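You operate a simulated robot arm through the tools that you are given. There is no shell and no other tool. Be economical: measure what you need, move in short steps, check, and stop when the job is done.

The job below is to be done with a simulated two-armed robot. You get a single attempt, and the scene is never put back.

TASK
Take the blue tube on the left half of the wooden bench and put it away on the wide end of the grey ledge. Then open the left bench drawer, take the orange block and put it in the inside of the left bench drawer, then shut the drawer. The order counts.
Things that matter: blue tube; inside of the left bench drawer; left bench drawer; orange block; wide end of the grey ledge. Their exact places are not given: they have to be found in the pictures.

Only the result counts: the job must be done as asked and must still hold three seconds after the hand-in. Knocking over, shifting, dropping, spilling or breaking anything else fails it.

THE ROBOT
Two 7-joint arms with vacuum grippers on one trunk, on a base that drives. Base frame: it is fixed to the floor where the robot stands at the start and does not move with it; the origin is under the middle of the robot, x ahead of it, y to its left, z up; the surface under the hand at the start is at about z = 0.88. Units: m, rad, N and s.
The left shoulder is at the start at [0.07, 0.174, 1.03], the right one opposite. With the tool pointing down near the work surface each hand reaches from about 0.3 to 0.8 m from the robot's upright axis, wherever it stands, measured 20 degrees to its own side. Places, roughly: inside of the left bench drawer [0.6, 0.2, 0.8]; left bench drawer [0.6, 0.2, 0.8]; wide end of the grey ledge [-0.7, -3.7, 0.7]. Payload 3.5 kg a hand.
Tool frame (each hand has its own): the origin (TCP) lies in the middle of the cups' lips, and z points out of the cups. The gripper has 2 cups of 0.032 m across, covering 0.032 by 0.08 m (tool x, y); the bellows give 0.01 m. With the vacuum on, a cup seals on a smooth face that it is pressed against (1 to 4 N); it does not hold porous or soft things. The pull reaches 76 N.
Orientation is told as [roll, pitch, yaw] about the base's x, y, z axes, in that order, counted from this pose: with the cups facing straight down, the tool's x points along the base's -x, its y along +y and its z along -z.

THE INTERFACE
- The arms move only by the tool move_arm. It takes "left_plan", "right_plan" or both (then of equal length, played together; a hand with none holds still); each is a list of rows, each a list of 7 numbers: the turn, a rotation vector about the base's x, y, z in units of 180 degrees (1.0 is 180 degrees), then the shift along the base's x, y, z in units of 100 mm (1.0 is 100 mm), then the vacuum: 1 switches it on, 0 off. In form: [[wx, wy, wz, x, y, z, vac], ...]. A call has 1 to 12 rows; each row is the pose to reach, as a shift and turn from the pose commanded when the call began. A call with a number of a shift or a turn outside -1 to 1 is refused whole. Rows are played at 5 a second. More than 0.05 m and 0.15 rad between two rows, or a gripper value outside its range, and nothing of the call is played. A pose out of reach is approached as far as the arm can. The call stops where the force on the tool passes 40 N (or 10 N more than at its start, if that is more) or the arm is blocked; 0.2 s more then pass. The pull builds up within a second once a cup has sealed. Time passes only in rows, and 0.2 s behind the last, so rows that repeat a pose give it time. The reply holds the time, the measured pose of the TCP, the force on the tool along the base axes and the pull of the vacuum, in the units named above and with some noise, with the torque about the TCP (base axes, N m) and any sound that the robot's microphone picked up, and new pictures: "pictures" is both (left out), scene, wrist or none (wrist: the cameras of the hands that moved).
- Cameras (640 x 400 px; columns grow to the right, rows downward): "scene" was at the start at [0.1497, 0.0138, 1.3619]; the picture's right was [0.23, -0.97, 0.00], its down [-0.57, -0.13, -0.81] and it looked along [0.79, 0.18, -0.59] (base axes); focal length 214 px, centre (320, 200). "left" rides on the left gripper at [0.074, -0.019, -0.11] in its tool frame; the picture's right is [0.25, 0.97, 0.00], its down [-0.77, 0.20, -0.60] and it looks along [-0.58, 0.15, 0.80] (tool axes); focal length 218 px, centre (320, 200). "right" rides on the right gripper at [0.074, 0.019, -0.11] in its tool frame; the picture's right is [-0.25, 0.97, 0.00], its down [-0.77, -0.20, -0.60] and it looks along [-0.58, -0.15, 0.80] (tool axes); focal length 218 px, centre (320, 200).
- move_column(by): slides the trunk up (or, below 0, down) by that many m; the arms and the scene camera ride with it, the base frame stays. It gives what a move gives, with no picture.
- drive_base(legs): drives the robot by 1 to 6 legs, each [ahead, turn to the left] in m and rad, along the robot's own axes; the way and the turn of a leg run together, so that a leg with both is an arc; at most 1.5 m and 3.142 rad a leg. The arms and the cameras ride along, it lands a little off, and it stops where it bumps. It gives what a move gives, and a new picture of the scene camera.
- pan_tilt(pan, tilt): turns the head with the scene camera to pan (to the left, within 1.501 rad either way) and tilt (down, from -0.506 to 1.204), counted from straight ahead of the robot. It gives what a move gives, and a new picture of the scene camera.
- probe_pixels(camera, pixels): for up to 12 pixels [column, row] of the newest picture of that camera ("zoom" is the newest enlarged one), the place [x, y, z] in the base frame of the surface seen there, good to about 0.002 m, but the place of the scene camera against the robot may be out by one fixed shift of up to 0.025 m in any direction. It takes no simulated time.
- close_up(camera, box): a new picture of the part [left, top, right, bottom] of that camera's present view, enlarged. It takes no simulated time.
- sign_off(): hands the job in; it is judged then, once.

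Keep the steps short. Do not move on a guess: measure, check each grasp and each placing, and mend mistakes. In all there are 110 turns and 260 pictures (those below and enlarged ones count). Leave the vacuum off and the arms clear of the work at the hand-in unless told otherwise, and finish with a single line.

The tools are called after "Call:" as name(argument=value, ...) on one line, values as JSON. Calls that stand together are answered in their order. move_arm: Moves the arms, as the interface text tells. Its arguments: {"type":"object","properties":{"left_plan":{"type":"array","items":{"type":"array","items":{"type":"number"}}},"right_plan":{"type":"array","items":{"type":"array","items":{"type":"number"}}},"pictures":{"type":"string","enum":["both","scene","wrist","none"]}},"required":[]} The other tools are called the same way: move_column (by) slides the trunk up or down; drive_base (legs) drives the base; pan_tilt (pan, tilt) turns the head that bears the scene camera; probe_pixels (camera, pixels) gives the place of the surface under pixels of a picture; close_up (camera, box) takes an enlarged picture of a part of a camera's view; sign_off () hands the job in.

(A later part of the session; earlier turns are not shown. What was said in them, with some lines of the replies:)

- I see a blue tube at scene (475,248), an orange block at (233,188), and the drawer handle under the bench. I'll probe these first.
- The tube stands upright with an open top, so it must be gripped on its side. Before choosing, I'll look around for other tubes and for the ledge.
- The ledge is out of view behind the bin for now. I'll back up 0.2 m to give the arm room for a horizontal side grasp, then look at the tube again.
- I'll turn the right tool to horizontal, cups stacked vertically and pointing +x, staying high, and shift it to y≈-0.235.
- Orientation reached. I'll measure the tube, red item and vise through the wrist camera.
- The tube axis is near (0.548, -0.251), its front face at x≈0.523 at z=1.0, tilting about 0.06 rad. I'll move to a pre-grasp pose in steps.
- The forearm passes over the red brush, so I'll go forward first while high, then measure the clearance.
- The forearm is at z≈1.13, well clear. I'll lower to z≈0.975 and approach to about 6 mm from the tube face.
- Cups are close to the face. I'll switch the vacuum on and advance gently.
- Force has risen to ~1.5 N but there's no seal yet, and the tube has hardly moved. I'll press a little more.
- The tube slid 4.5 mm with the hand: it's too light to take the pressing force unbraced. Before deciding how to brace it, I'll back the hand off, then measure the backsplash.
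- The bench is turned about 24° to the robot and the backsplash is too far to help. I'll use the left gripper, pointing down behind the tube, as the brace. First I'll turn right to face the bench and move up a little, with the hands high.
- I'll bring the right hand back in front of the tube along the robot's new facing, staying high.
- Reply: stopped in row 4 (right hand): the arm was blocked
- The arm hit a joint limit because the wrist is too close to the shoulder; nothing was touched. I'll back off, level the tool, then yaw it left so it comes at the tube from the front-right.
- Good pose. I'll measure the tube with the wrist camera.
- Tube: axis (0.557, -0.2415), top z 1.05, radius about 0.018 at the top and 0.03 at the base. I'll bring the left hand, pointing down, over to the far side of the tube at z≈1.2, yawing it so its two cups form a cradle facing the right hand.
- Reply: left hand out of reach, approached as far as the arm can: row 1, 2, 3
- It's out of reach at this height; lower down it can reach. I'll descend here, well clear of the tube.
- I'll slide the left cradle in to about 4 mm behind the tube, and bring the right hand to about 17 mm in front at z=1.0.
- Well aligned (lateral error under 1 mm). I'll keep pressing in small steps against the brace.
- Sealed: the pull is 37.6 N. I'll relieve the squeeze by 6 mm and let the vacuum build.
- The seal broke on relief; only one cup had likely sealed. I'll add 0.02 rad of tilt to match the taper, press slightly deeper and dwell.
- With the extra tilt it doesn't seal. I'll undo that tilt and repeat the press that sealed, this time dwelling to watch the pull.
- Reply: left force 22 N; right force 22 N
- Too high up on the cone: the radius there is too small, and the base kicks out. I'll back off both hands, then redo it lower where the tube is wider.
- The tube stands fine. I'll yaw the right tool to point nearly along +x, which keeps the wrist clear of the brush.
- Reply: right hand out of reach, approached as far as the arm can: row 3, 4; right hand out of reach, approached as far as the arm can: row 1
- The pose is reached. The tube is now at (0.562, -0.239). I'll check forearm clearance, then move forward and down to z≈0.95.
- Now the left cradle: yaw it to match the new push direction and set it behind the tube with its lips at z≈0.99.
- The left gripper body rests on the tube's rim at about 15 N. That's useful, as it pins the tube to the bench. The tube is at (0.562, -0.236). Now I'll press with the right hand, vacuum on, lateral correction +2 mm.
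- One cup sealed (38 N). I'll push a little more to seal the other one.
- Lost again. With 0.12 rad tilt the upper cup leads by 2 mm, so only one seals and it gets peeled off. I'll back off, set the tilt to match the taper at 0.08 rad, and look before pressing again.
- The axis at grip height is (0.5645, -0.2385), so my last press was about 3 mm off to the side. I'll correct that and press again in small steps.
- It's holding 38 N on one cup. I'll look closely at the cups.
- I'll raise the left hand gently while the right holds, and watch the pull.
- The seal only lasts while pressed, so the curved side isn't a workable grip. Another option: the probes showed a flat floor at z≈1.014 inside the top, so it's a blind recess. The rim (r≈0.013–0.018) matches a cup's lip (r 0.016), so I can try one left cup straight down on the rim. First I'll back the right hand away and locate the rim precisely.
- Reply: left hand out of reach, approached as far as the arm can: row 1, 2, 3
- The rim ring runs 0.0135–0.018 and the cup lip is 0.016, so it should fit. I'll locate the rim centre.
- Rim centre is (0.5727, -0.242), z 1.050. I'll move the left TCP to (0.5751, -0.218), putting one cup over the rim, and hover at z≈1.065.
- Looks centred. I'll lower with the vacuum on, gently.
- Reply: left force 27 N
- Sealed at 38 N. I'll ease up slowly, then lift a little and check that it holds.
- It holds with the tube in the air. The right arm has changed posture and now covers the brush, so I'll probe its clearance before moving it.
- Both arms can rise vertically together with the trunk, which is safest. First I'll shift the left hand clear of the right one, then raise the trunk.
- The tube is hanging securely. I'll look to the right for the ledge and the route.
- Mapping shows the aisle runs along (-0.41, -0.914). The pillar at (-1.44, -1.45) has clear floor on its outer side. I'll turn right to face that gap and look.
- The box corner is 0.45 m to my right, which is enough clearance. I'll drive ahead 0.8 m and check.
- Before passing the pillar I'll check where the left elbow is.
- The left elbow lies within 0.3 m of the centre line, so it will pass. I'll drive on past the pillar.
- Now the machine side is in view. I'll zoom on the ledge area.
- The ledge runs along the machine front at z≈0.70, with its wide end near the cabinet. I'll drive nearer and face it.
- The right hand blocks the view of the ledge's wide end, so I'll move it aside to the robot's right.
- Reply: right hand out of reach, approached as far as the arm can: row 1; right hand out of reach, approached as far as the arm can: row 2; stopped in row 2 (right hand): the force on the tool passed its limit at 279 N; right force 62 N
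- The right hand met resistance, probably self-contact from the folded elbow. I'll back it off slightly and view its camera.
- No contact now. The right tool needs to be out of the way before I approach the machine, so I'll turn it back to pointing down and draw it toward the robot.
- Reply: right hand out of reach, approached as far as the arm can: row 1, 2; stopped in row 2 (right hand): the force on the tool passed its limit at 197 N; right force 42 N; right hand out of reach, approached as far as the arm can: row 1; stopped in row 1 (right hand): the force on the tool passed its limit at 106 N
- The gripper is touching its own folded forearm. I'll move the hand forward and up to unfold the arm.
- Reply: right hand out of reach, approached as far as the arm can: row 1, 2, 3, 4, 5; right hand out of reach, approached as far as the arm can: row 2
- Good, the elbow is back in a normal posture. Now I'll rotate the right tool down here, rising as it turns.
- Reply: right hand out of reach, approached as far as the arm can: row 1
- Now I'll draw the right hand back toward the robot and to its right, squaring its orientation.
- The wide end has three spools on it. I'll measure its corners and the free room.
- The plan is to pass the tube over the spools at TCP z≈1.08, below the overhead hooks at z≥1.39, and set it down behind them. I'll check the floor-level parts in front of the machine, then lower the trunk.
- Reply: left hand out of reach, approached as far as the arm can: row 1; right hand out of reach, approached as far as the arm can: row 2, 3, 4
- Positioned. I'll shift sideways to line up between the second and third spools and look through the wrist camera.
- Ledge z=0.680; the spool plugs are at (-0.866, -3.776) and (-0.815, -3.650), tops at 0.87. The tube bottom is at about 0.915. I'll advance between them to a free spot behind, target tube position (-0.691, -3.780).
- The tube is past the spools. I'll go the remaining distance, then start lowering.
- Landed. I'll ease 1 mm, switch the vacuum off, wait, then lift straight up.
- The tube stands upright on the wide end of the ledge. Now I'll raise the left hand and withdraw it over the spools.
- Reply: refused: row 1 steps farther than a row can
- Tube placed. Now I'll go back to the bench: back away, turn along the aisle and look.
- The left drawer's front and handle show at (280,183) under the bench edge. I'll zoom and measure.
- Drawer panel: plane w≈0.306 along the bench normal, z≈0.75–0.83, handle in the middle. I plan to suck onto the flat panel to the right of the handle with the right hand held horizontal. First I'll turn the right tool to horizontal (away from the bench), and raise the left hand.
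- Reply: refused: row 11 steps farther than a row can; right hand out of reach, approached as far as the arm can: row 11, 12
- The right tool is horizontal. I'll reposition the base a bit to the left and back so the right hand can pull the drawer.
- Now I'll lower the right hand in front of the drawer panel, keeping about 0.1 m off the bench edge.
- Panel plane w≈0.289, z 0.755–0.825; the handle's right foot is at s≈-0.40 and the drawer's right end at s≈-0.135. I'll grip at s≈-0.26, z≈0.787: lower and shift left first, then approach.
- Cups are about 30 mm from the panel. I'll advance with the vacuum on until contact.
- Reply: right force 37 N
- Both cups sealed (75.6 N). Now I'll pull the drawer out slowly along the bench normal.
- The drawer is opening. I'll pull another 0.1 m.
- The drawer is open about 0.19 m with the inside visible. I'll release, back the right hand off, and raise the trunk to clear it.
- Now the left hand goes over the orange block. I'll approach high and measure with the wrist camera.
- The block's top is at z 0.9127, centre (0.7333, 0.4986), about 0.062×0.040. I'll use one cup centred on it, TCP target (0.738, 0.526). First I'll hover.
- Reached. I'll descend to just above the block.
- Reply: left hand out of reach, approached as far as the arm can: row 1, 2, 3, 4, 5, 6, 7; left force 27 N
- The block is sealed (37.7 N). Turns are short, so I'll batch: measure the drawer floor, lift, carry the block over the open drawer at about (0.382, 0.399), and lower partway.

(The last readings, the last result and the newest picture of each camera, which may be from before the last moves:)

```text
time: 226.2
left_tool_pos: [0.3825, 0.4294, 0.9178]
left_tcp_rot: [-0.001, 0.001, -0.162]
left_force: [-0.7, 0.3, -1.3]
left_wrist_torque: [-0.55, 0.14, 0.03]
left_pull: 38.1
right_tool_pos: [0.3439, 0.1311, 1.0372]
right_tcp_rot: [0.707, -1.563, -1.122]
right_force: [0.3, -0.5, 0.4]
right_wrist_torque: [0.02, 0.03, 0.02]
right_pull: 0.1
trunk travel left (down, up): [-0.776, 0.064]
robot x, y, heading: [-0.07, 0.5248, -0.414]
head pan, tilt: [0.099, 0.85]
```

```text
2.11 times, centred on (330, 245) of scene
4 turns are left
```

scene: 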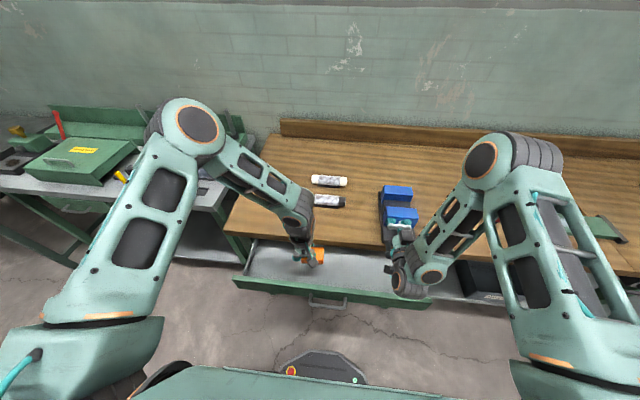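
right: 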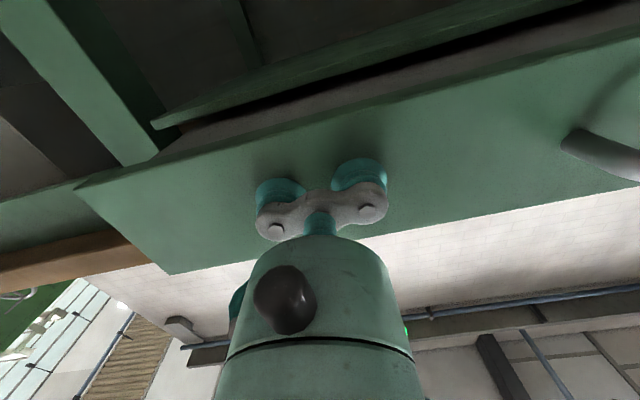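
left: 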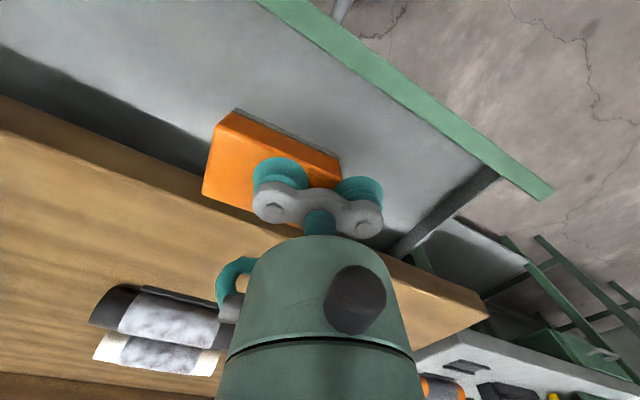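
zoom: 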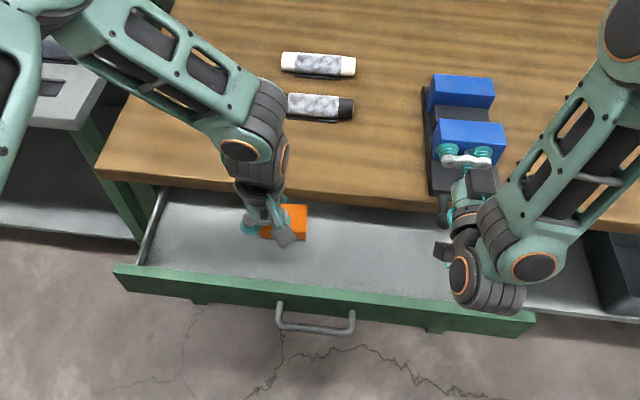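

The drawer floor is at z=0.763 and the block is above it. I'll set it down (TCP z≈0.797), release, lift clear, back the base off, lower the trunk so the right hand faces the panel, and check.

Call:
move_arm(left_plan=[[0, 0, 0, 0, 0, -0.35, 1], [0, 0, 0, 0, 0, -0.7, 1], [0, 0, 0, 0, 0, -1.0, 1], [0, 0, 0, 0, 0, -1.0, 1]], pictures="none")

Call:
move_arm(left_plan=[[0, 0, 0, 0, 0, -0.1, 1], [0, 0, 0, 0, 0, -0.16, 1], [0, 0, 0, 0, 0, -0.19, 1], [0, 0, 0, 0, 0, -0.2, 1], [0, 0, 0, 0, 0, -0.2, 0], [0, 0, 0, 0, 0, -0.2, 0], [0, 0, 0, 0, 0, -0.2, 0], [0, 0, 0, 0, 0, -0.17, 0], [0, 0, 0, 0, 0, -0.1, 0], [0, 0, 0, 0, 0, 0.2, 0], [0, 0, 0, 0, 0, 0.6, 0], [0, 0, 0, 0, 0, 1.0, 0]], pictures="wrist")

Call:
move_arm(left_plan=[[0, 0, 0, 0, 0, 0.4, 0], [0, 0, 0, 0, 0, 0.8, 0], [0, 0, 0, 0, 0, 1.0, 0]], pictures="none")

Call:
move_arm(left_plan=[[0, 0, 0, 0, 0, 0.4, 0], [0, 0, 0, 0, 0, 0.8, 0], [0, 0, 0, 0, 0, 1.0, 0]], pictures="none")

Call:
drive_base(legs=[[-0.21, 0]])

Call:
move_column(by=-0.25)

Call:
move_arm(right_plan=[[0, 0, 0, 0, 0, 0, 0]])

Call:
probe_pixels(camera="right", pixels=[[300, 130], [400, 110], [200, 140], [450, 60]])

Call:
close_up(camera="scene", box=[200, 100, 480, 270])

```text
time: 227.2
left_tool_pos: [0.382, 0.4295, 0.8178]
left_tcp_rot: [0.0, 0.0, -0.162]
left_force: [-0.3, 0.4, -2.3]
left_wrist_torque: [-0.56, 0.1, 0.0]
left_pull: 38.2
right_tool_pos: [0.3431, 0.1319, 1.0372]
right_tcp_rot: [0.757, -1.562, -1.174]
right_force: [-0.8, -0.6, -0.1]
right_wrist_torque: [0.0, -0.01, 0.04]
right_pull: 0.2
trunk travel left (down, up): [-0.776, 0.064]
robot x, y, heading: [-0.0696, 0.5262, -0.413]
head pan, tilt: [0.099, 0.85]
```

```text
time: 229.8
left_tool_pos: [0.3817, 0.4295, 0.9194]
left_tcp_rot: [0.0, 0.001, -0.162]
left_force: [0.2, 0.4, -0.5]
left_wrist_torque: [-0.01, -0.01, 0.02]
left_pull: 0.0
right_tool_pos: [0.3421, 0.1314, 1.0376]
right_tcp_rot: [0.843, -1.564, -1.259]
right_force: [0.8, 1.0, 0.1]
right_wrist_torque: [-0.02, 0.01, 0.0]
right_pull: 0.1
trunk travel left (down, up): [-0.776, 0.064]
robot x, y, heading: [-0.071, 0.525, -0.413]
head pan, tilt: [0.099, 0.85]
```

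left: 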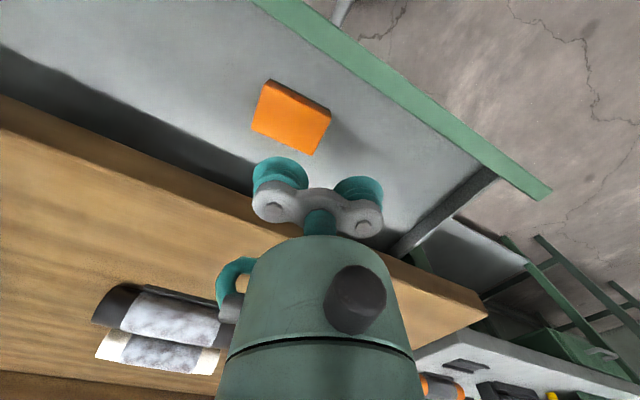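

```text
time: 230.6
left_tool_pos: [0.3821, 0.4287, 1.0203]
left_tcp_rot: [-0.001, 0.0, -0.164]
left_force: [0.3, 0.2, 0.3]
left_wrist_torque: [0.0, 0.03, -0.02]
left_pull: 0.1
right_tool_pos: [0.3434, 0.1318, 1.0376]
right_tcp_rot: [0.728, -1.563, -1.144]
right_force: [-0.4, 0.2, 0.0]
right_wrist_torque: [0.02, -0.01, -0.02]
right_pull: 0.0
trunk travel left (down, up): [-0.776, 0.064]
robot x, y, heading: [-0.0703, 0.5244, -0.41]
head pan, tilt: [0.099, 0.85]
```

```text
time: 231.4
left_tool_pos: [0.3832, 0.429, 1.1205]
left_tcp_rot: [0.001, 0.001, -0.163]
left_force: [-0.3, -0.3, 0.1]
left_wrist_torque: [0.02, 0.0, -0.01]
left_pull: 0.0
right_tool_pos: [0.3419, 0.1325, 1.0378]
right_tcp_rot: [0.751, -1.561, -1.166]
right_force: [0.7, -0.1, -0.4]
right_wrist_torque: [0.02, 0.0, -0.01]
right_pull: 0.0
trunk travel left (down, up): [-0.776, 0.064]
robot x, y, heading: [-0.067, 0.5244, -0.413]
head pan, tilt: [0.099, 0.85]
```

```text
time: 233.0
left_tool_pos: [0.1906, 0.5134, 1.1194]
left_tcp_rot: [0.003, -0.001, -0.162]
left_force: [-0.1, -0.2, 0.5]
left_wrist_torque: [0.02, 0.01, 0.01]
left_pull: 0.0
right_tool_pos: [0.1516, 0.2166, 1.037]
right_tcp_rot: [0.685, -1.562, -1.098]
right_force: [-0.7, 0.7, -0.1]
right_wrist_torque: [0.01, 0.01, -0.01]
right_pull: 0.1
trunk travel left (down, up): [-0.776, 0.064]
robot x, y, heading: [-0.2633, 0.6046, -0.417]
head pan, tilt: [0.099, 0.85]
```

scene: 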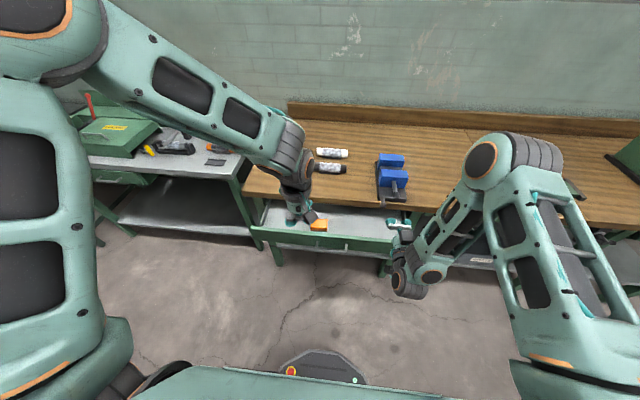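

```text
time: 235.6
left_tool_pos: [0.1904, 0.5138, 0.8696]
left_tcp_rot: [0.003, 0.0, -0.163]
left_force: [-0.5, 0.2, 0.5]
left_wrist_torque: [0.0, 0.0, 0.0]
left_pull: 0.1
right_tool_pos: [0.1502, 0.2168, 0.7873]
right_tcp_rot: [0.774, -1.564, -1.19]
right_force: [0.1, -0.1, 0.1]
right_wrist_torque: [-0.02, -0.03, -0.01]
right_pull: 0.0
trunk travel left (down, up): [-0.526, 0.314]
robot x, y, heading: [-0.2611, 0.6111, -0.415]
head pan, tilt: [0.099, 0.85]
```

```text
time: 236.0
left_tool_pos: [0.1903, 0.5145, 0.8687]
left_tcp_rot: [0.001, 0.003, -0.164]
left_force: [0.2, 0.5, 0.4]
left_wrist_torque: [0.01, 0.0, 0.0]
left_pull: 0.2
right_tool_pos: [0.1512, 0.2156, 0.7868]
right_tcp_rot: [0.762, -1.561, -1.177]
right_force: [-0.2, 0.2, -0.6]
right_wrist_torque: [0.0, 0.01, 0.02]
right_pull: 0.0
trunk travel left (down, up): [-0.526, 0.314]
robot x, y, heading: [-0.2615, 0.6103, -0.413]
head pan, tilt: [0.099, 0.85]
```

scene: 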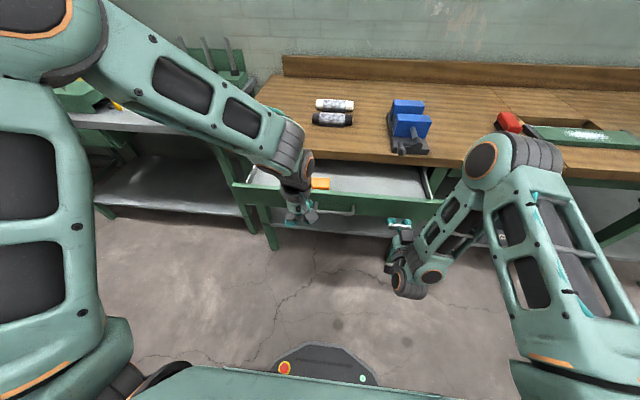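
right: 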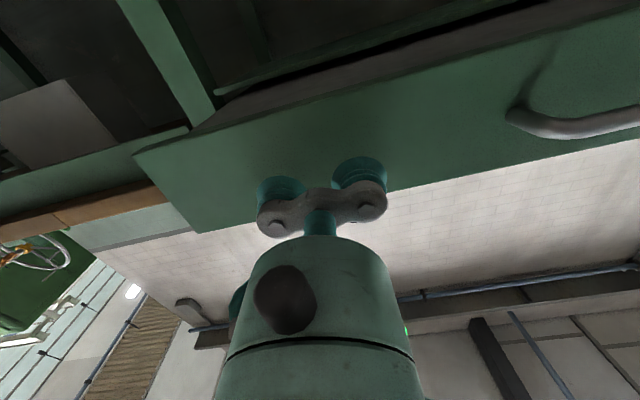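

```text
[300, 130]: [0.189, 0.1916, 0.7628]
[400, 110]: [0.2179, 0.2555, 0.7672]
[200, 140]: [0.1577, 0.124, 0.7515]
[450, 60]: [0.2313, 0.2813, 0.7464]
```

```text
2.29 times, centred on (340, 185) of scene
3 turns are left
```

zoom: 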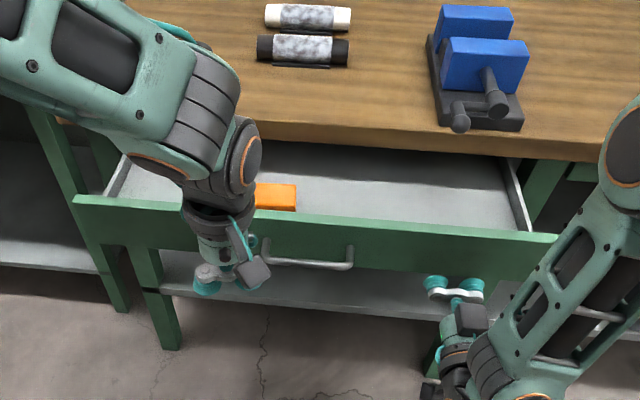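

The block sits in the drawer and the right cups face the panel, 44 mm away. I'll push the drawer shut in steps, press to confirm, back off and check.

Call:
move_arm(right_plan=[[0, 0, 0, 0.25, -0.112, 0, 0], [0, 0, 0, 0.42, -0.188, 0, 0], [0, 0, 0, 0.57, -0.256, 0, 0], [0, 0, 0, 0.72, -0.323, 0, 0], [0, 0, 0, 0.87, -0.39, 0, 0], [0, 0, 0, 0.914, -0.41, 0, 0]], pictures="none")

Call:
move_arm(right_plan=[[0, 0, 0, 0.18, -0.081, 0, 0], [0, 0, 0, 0.36, -0.161, 0, 0], [0, 0, 0, 0.54, -0.242, 0, 0], [0, 0, 0, 0.72, -0.323, 0, 0], [0, 0, 0, 0.87, -0.39, 0, 0], [0, 0, 0, 0.914, -0.41, 0, 0]], pictures="none")

Call:
move_arm(right_plan=[[0, 0, 0, 0.12, -0.054, 0, 0], [0, 0, 0, 0.22, -0.099, 0, 0], [0, 0, 0, 0.3, -0.135, 0, 0], [0, 0, 0, 0.36, -0.161, 0, 0], [0, 0, 0, 0.4, -0.179, 0, 0], [0, 0, 0, 0.42, -0.188, 0, 0], [0, 0, 0, 0.44, -0.197, 0, 0], [0, 0, 0, 0.44, -0.197, 0, 0]], pictures="none")

Call:
move_arm(right_plan=[[0, 0, 0, 0.02, -0.009, 0, 0], [0, 0, 0, 0.04, -0.018, 0, 0], [0, 0, 0, 0.06, -0.027, 0, 0], [0, 0, 0, 0.06, -0.027, 0, 0]], pictures="none")

Call:
move_arm(right_plan=[[0, 0, 0, -0.05, 0.022, 0, 0], [0, 0, 0, -0.2, 0.09, 0, 0], [0, 0, 0, -0.5, 0.224, 0, 0], [0, 0, 0, -0.9, 0.4, 0, 0], [0, 0, 0, -0.9, 0.4, 0, 0]])

Call:
probe_pixels(camera="right", pixels=[[300, 100], [400, 80], [300, 130], [400, 110], [450, 60], [190, 150]])

Call:
close_up(camera="scene", box=[200, 90, 480, 270])

```text
time: 237.4
left_tool_pos: [0.1902, 0.5132, 0.8695]
left_tcp_rot: [0.002, 0.002, -0.163]
left_force: [0.6, -0.4, -0.8]
left_wrist_torque: [-0.03, 0.02, 0.0]
left_pull: 0.2
right_tool_pos: [0.2397, 0.1762, 0.7884]
right_tcp_rot: [0.776, -1.561, -1.191]
right_force: [-1.8, 0.7, -0.2]
right_wrist_torque: [-0.06, 0.01, -0.01]
right_pull: 0.0
trunk travel left (down, up): [-0.526, 0.314]
robot x, y, heading: [-0.2603, 0.6113, -0.411]
head pan, tilt: [0.099, 0.85]
```

```text
time: 238.8
left_tool_pos: [0.1903, 0.5135, 0.8687]
left_tcp_rot: [0.002, 0.002, -0.163]
left_force: [0.6, 0.4, -0.4]
left_wrist_torque: [0.02, -0.01, -0.02]
left_pull: 0.0
right_tool_pos: [0.3325, 0.134, 0.7871]
right_tcp_rot: [0.738, -1.563, -1.152]
right_force: [-2.8, 1.0, -1.0]
right_wrist_torque: [-0.01, 0.0, -0.03]
right_pull: 0.1
trunk travel left (down, up): [-0.526, 0.314]
robot x, y, heading: [-0.2654, 0.6094, -0.417]
head pan, tilt: [0.099, 0.85]
```

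```text
time: 240.6
left_tool_pos: [0.1896, 0.5143, 0.8707]
left_tcp_rot: [0.001, 0.0, -0.162]
left_force: [-0.4, 0.2, 0.1]
left_wrist_torque: [0.01, 0.03, 0.05]
left_pull: 0.1
right_tool_pos: [0.3761, 0.1151, 0.7868]
right_tcp_rot: [0.702, -1.563, -1.117]
right_force: [-5.4, 1.2, -0.7]
right_wrist_torque: [0.02, -0.03, -0.01]
right_pull: 0.1
trunk travel left (down, up): [-0.526, 0.314]
robot x, y, heading: [-0.2623, 0.6099, -0.414]
head pan, tilt: [0.099, 0.85]
```

```text
time: 241.5
left_tool_pos: [0.1874, 0.5157, 0.8718]
left_tcp_rot: [-0.001, -0.001, -0.164]
left_force: [-0.6, 0.2, 0.0]
left_wrist_torque: [0.06, 0.01, 0.01]
left_pull: 0.1
right_tool_pos: [0.3785, 0.1137, 0.7874]
right_tcp_rot: [0.538, -1.561, -0.953]
right_force: [-17.4, 8.2, 5.9]
right_wrist_torque: [0.13, 0.16, -0.04]
right_pull: 0.2
trunk travel left (down, up): [-0.526, 0.314]
robot x, y, heading: [-0.2661, 0.6108, -0.415]
head pan, tilt: [0.099, 0.85]
stopped in row 4 (right hand): the force on the tool passed its limit at 42 N (the readings are from after the stop); the commanded pose is now the measured one
```

```text
time: 242.7
left_tool_pos: [0.1888, 0.5145, 0.8687]
left_tcp_rot: [0.002, 0.001, -0.162]
left_force: [-0.6, 0.8, 0.2]
left_wrist_torque: [0.02, -0.01, -0.01]
left_pull: 0.1
right_tool_pos: [0.2928, 0.1534, 0.7844]
right_tcp_rot: [0.419, -1.556, -0.835]
right_force: [-0.4, 0.3, 0.0]
right_wrist_torque: [0.0, -0.01, 0.02]
right_pull: 0.1
trunk travel left (down, up): [-0.526, 0.314]
robot x, y, heading: [-0.2655, 0.6128, -0.416]
head pan, tilt: [0.099, 0.85]
```

scene: 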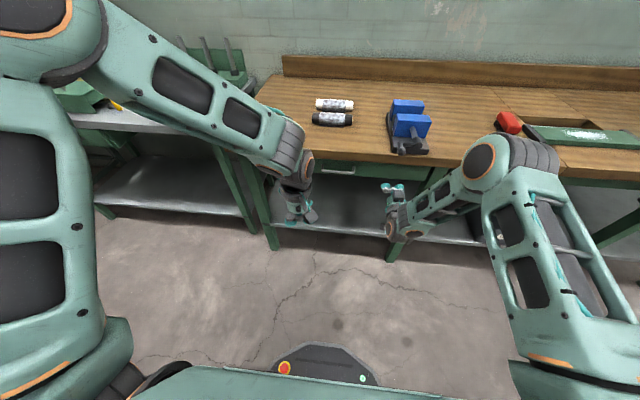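
right: 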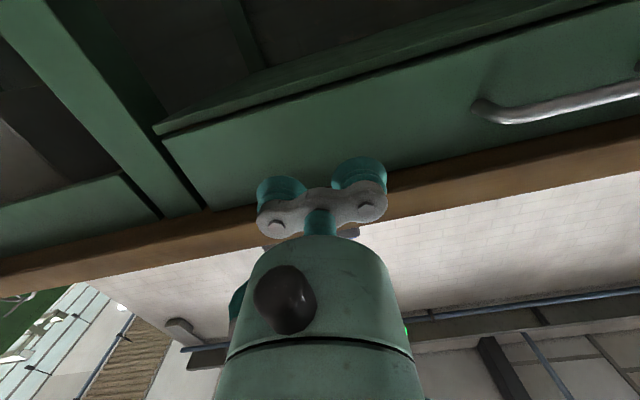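

```text
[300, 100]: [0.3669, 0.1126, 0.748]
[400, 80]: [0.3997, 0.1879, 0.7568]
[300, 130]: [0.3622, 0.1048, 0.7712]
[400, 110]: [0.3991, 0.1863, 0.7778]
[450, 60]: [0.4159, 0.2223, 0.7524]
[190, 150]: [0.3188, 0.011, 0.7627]
```

```text
2.22 times, centred on (340, 180) of scene
2 turns are left
```

zoom: 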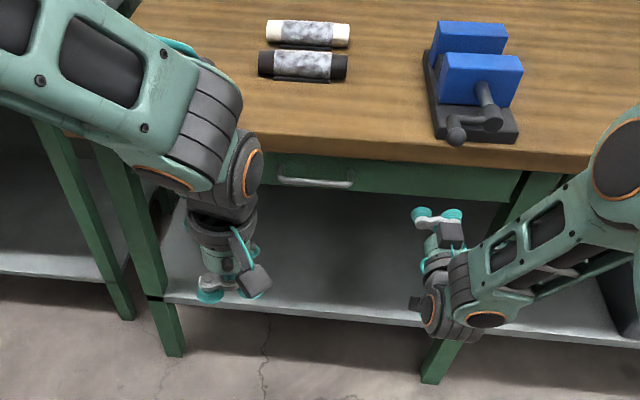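

The drawer is shut: the panel is at w≈0.289, the same as at the start. The block is inside, the tube is on the ledge, and the vacuum is off. I'll back the robot clear and hand in.

Call:
drive_base(legs=[[-0.15, 0]])

Call:
sign_off()

```text
time: 244.1
left_tool_pos: [0.0515, 0.5763, 0.87]
left_tcp_rot: [-0.001, 0.0, -0.16]
left_force: [0.3, 0.0, -1.0]
left_wrist_torque: [0.01, -0.02, -0.01]
left_pull: 0.1
right_tool_pos: [0.1533, 0.2145, 0.7866]
right_tcp_rot: [0.471, -1.559, -0.884]
right_force: [0.3, -0.1, -0.4]
right_wrist_torque: [-0.02, 0.0, -0.02]
right_pull: 0.1
trunk travel left (down, up): [-0.526, 0.314]
robot x, y, heading: [-0.3994, 0.6751, -0.413]
head pan, tilt: [0.099, 0.85]
```

scene: 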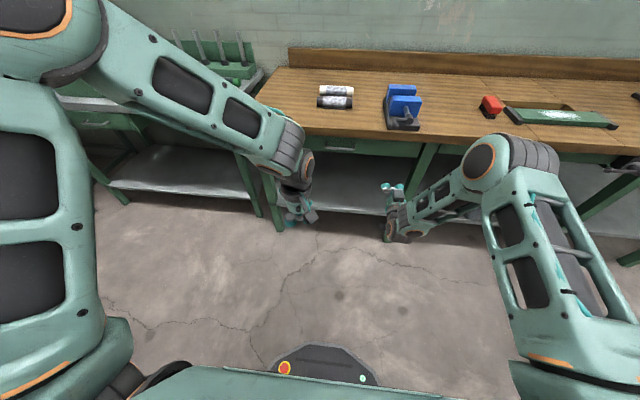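

```text
The job is handed in.
```

The blue tube stands upright on the wide end of the grey ledge, the orange block is inside the left bench drawer, the drawer is shut, and the job is handed in.
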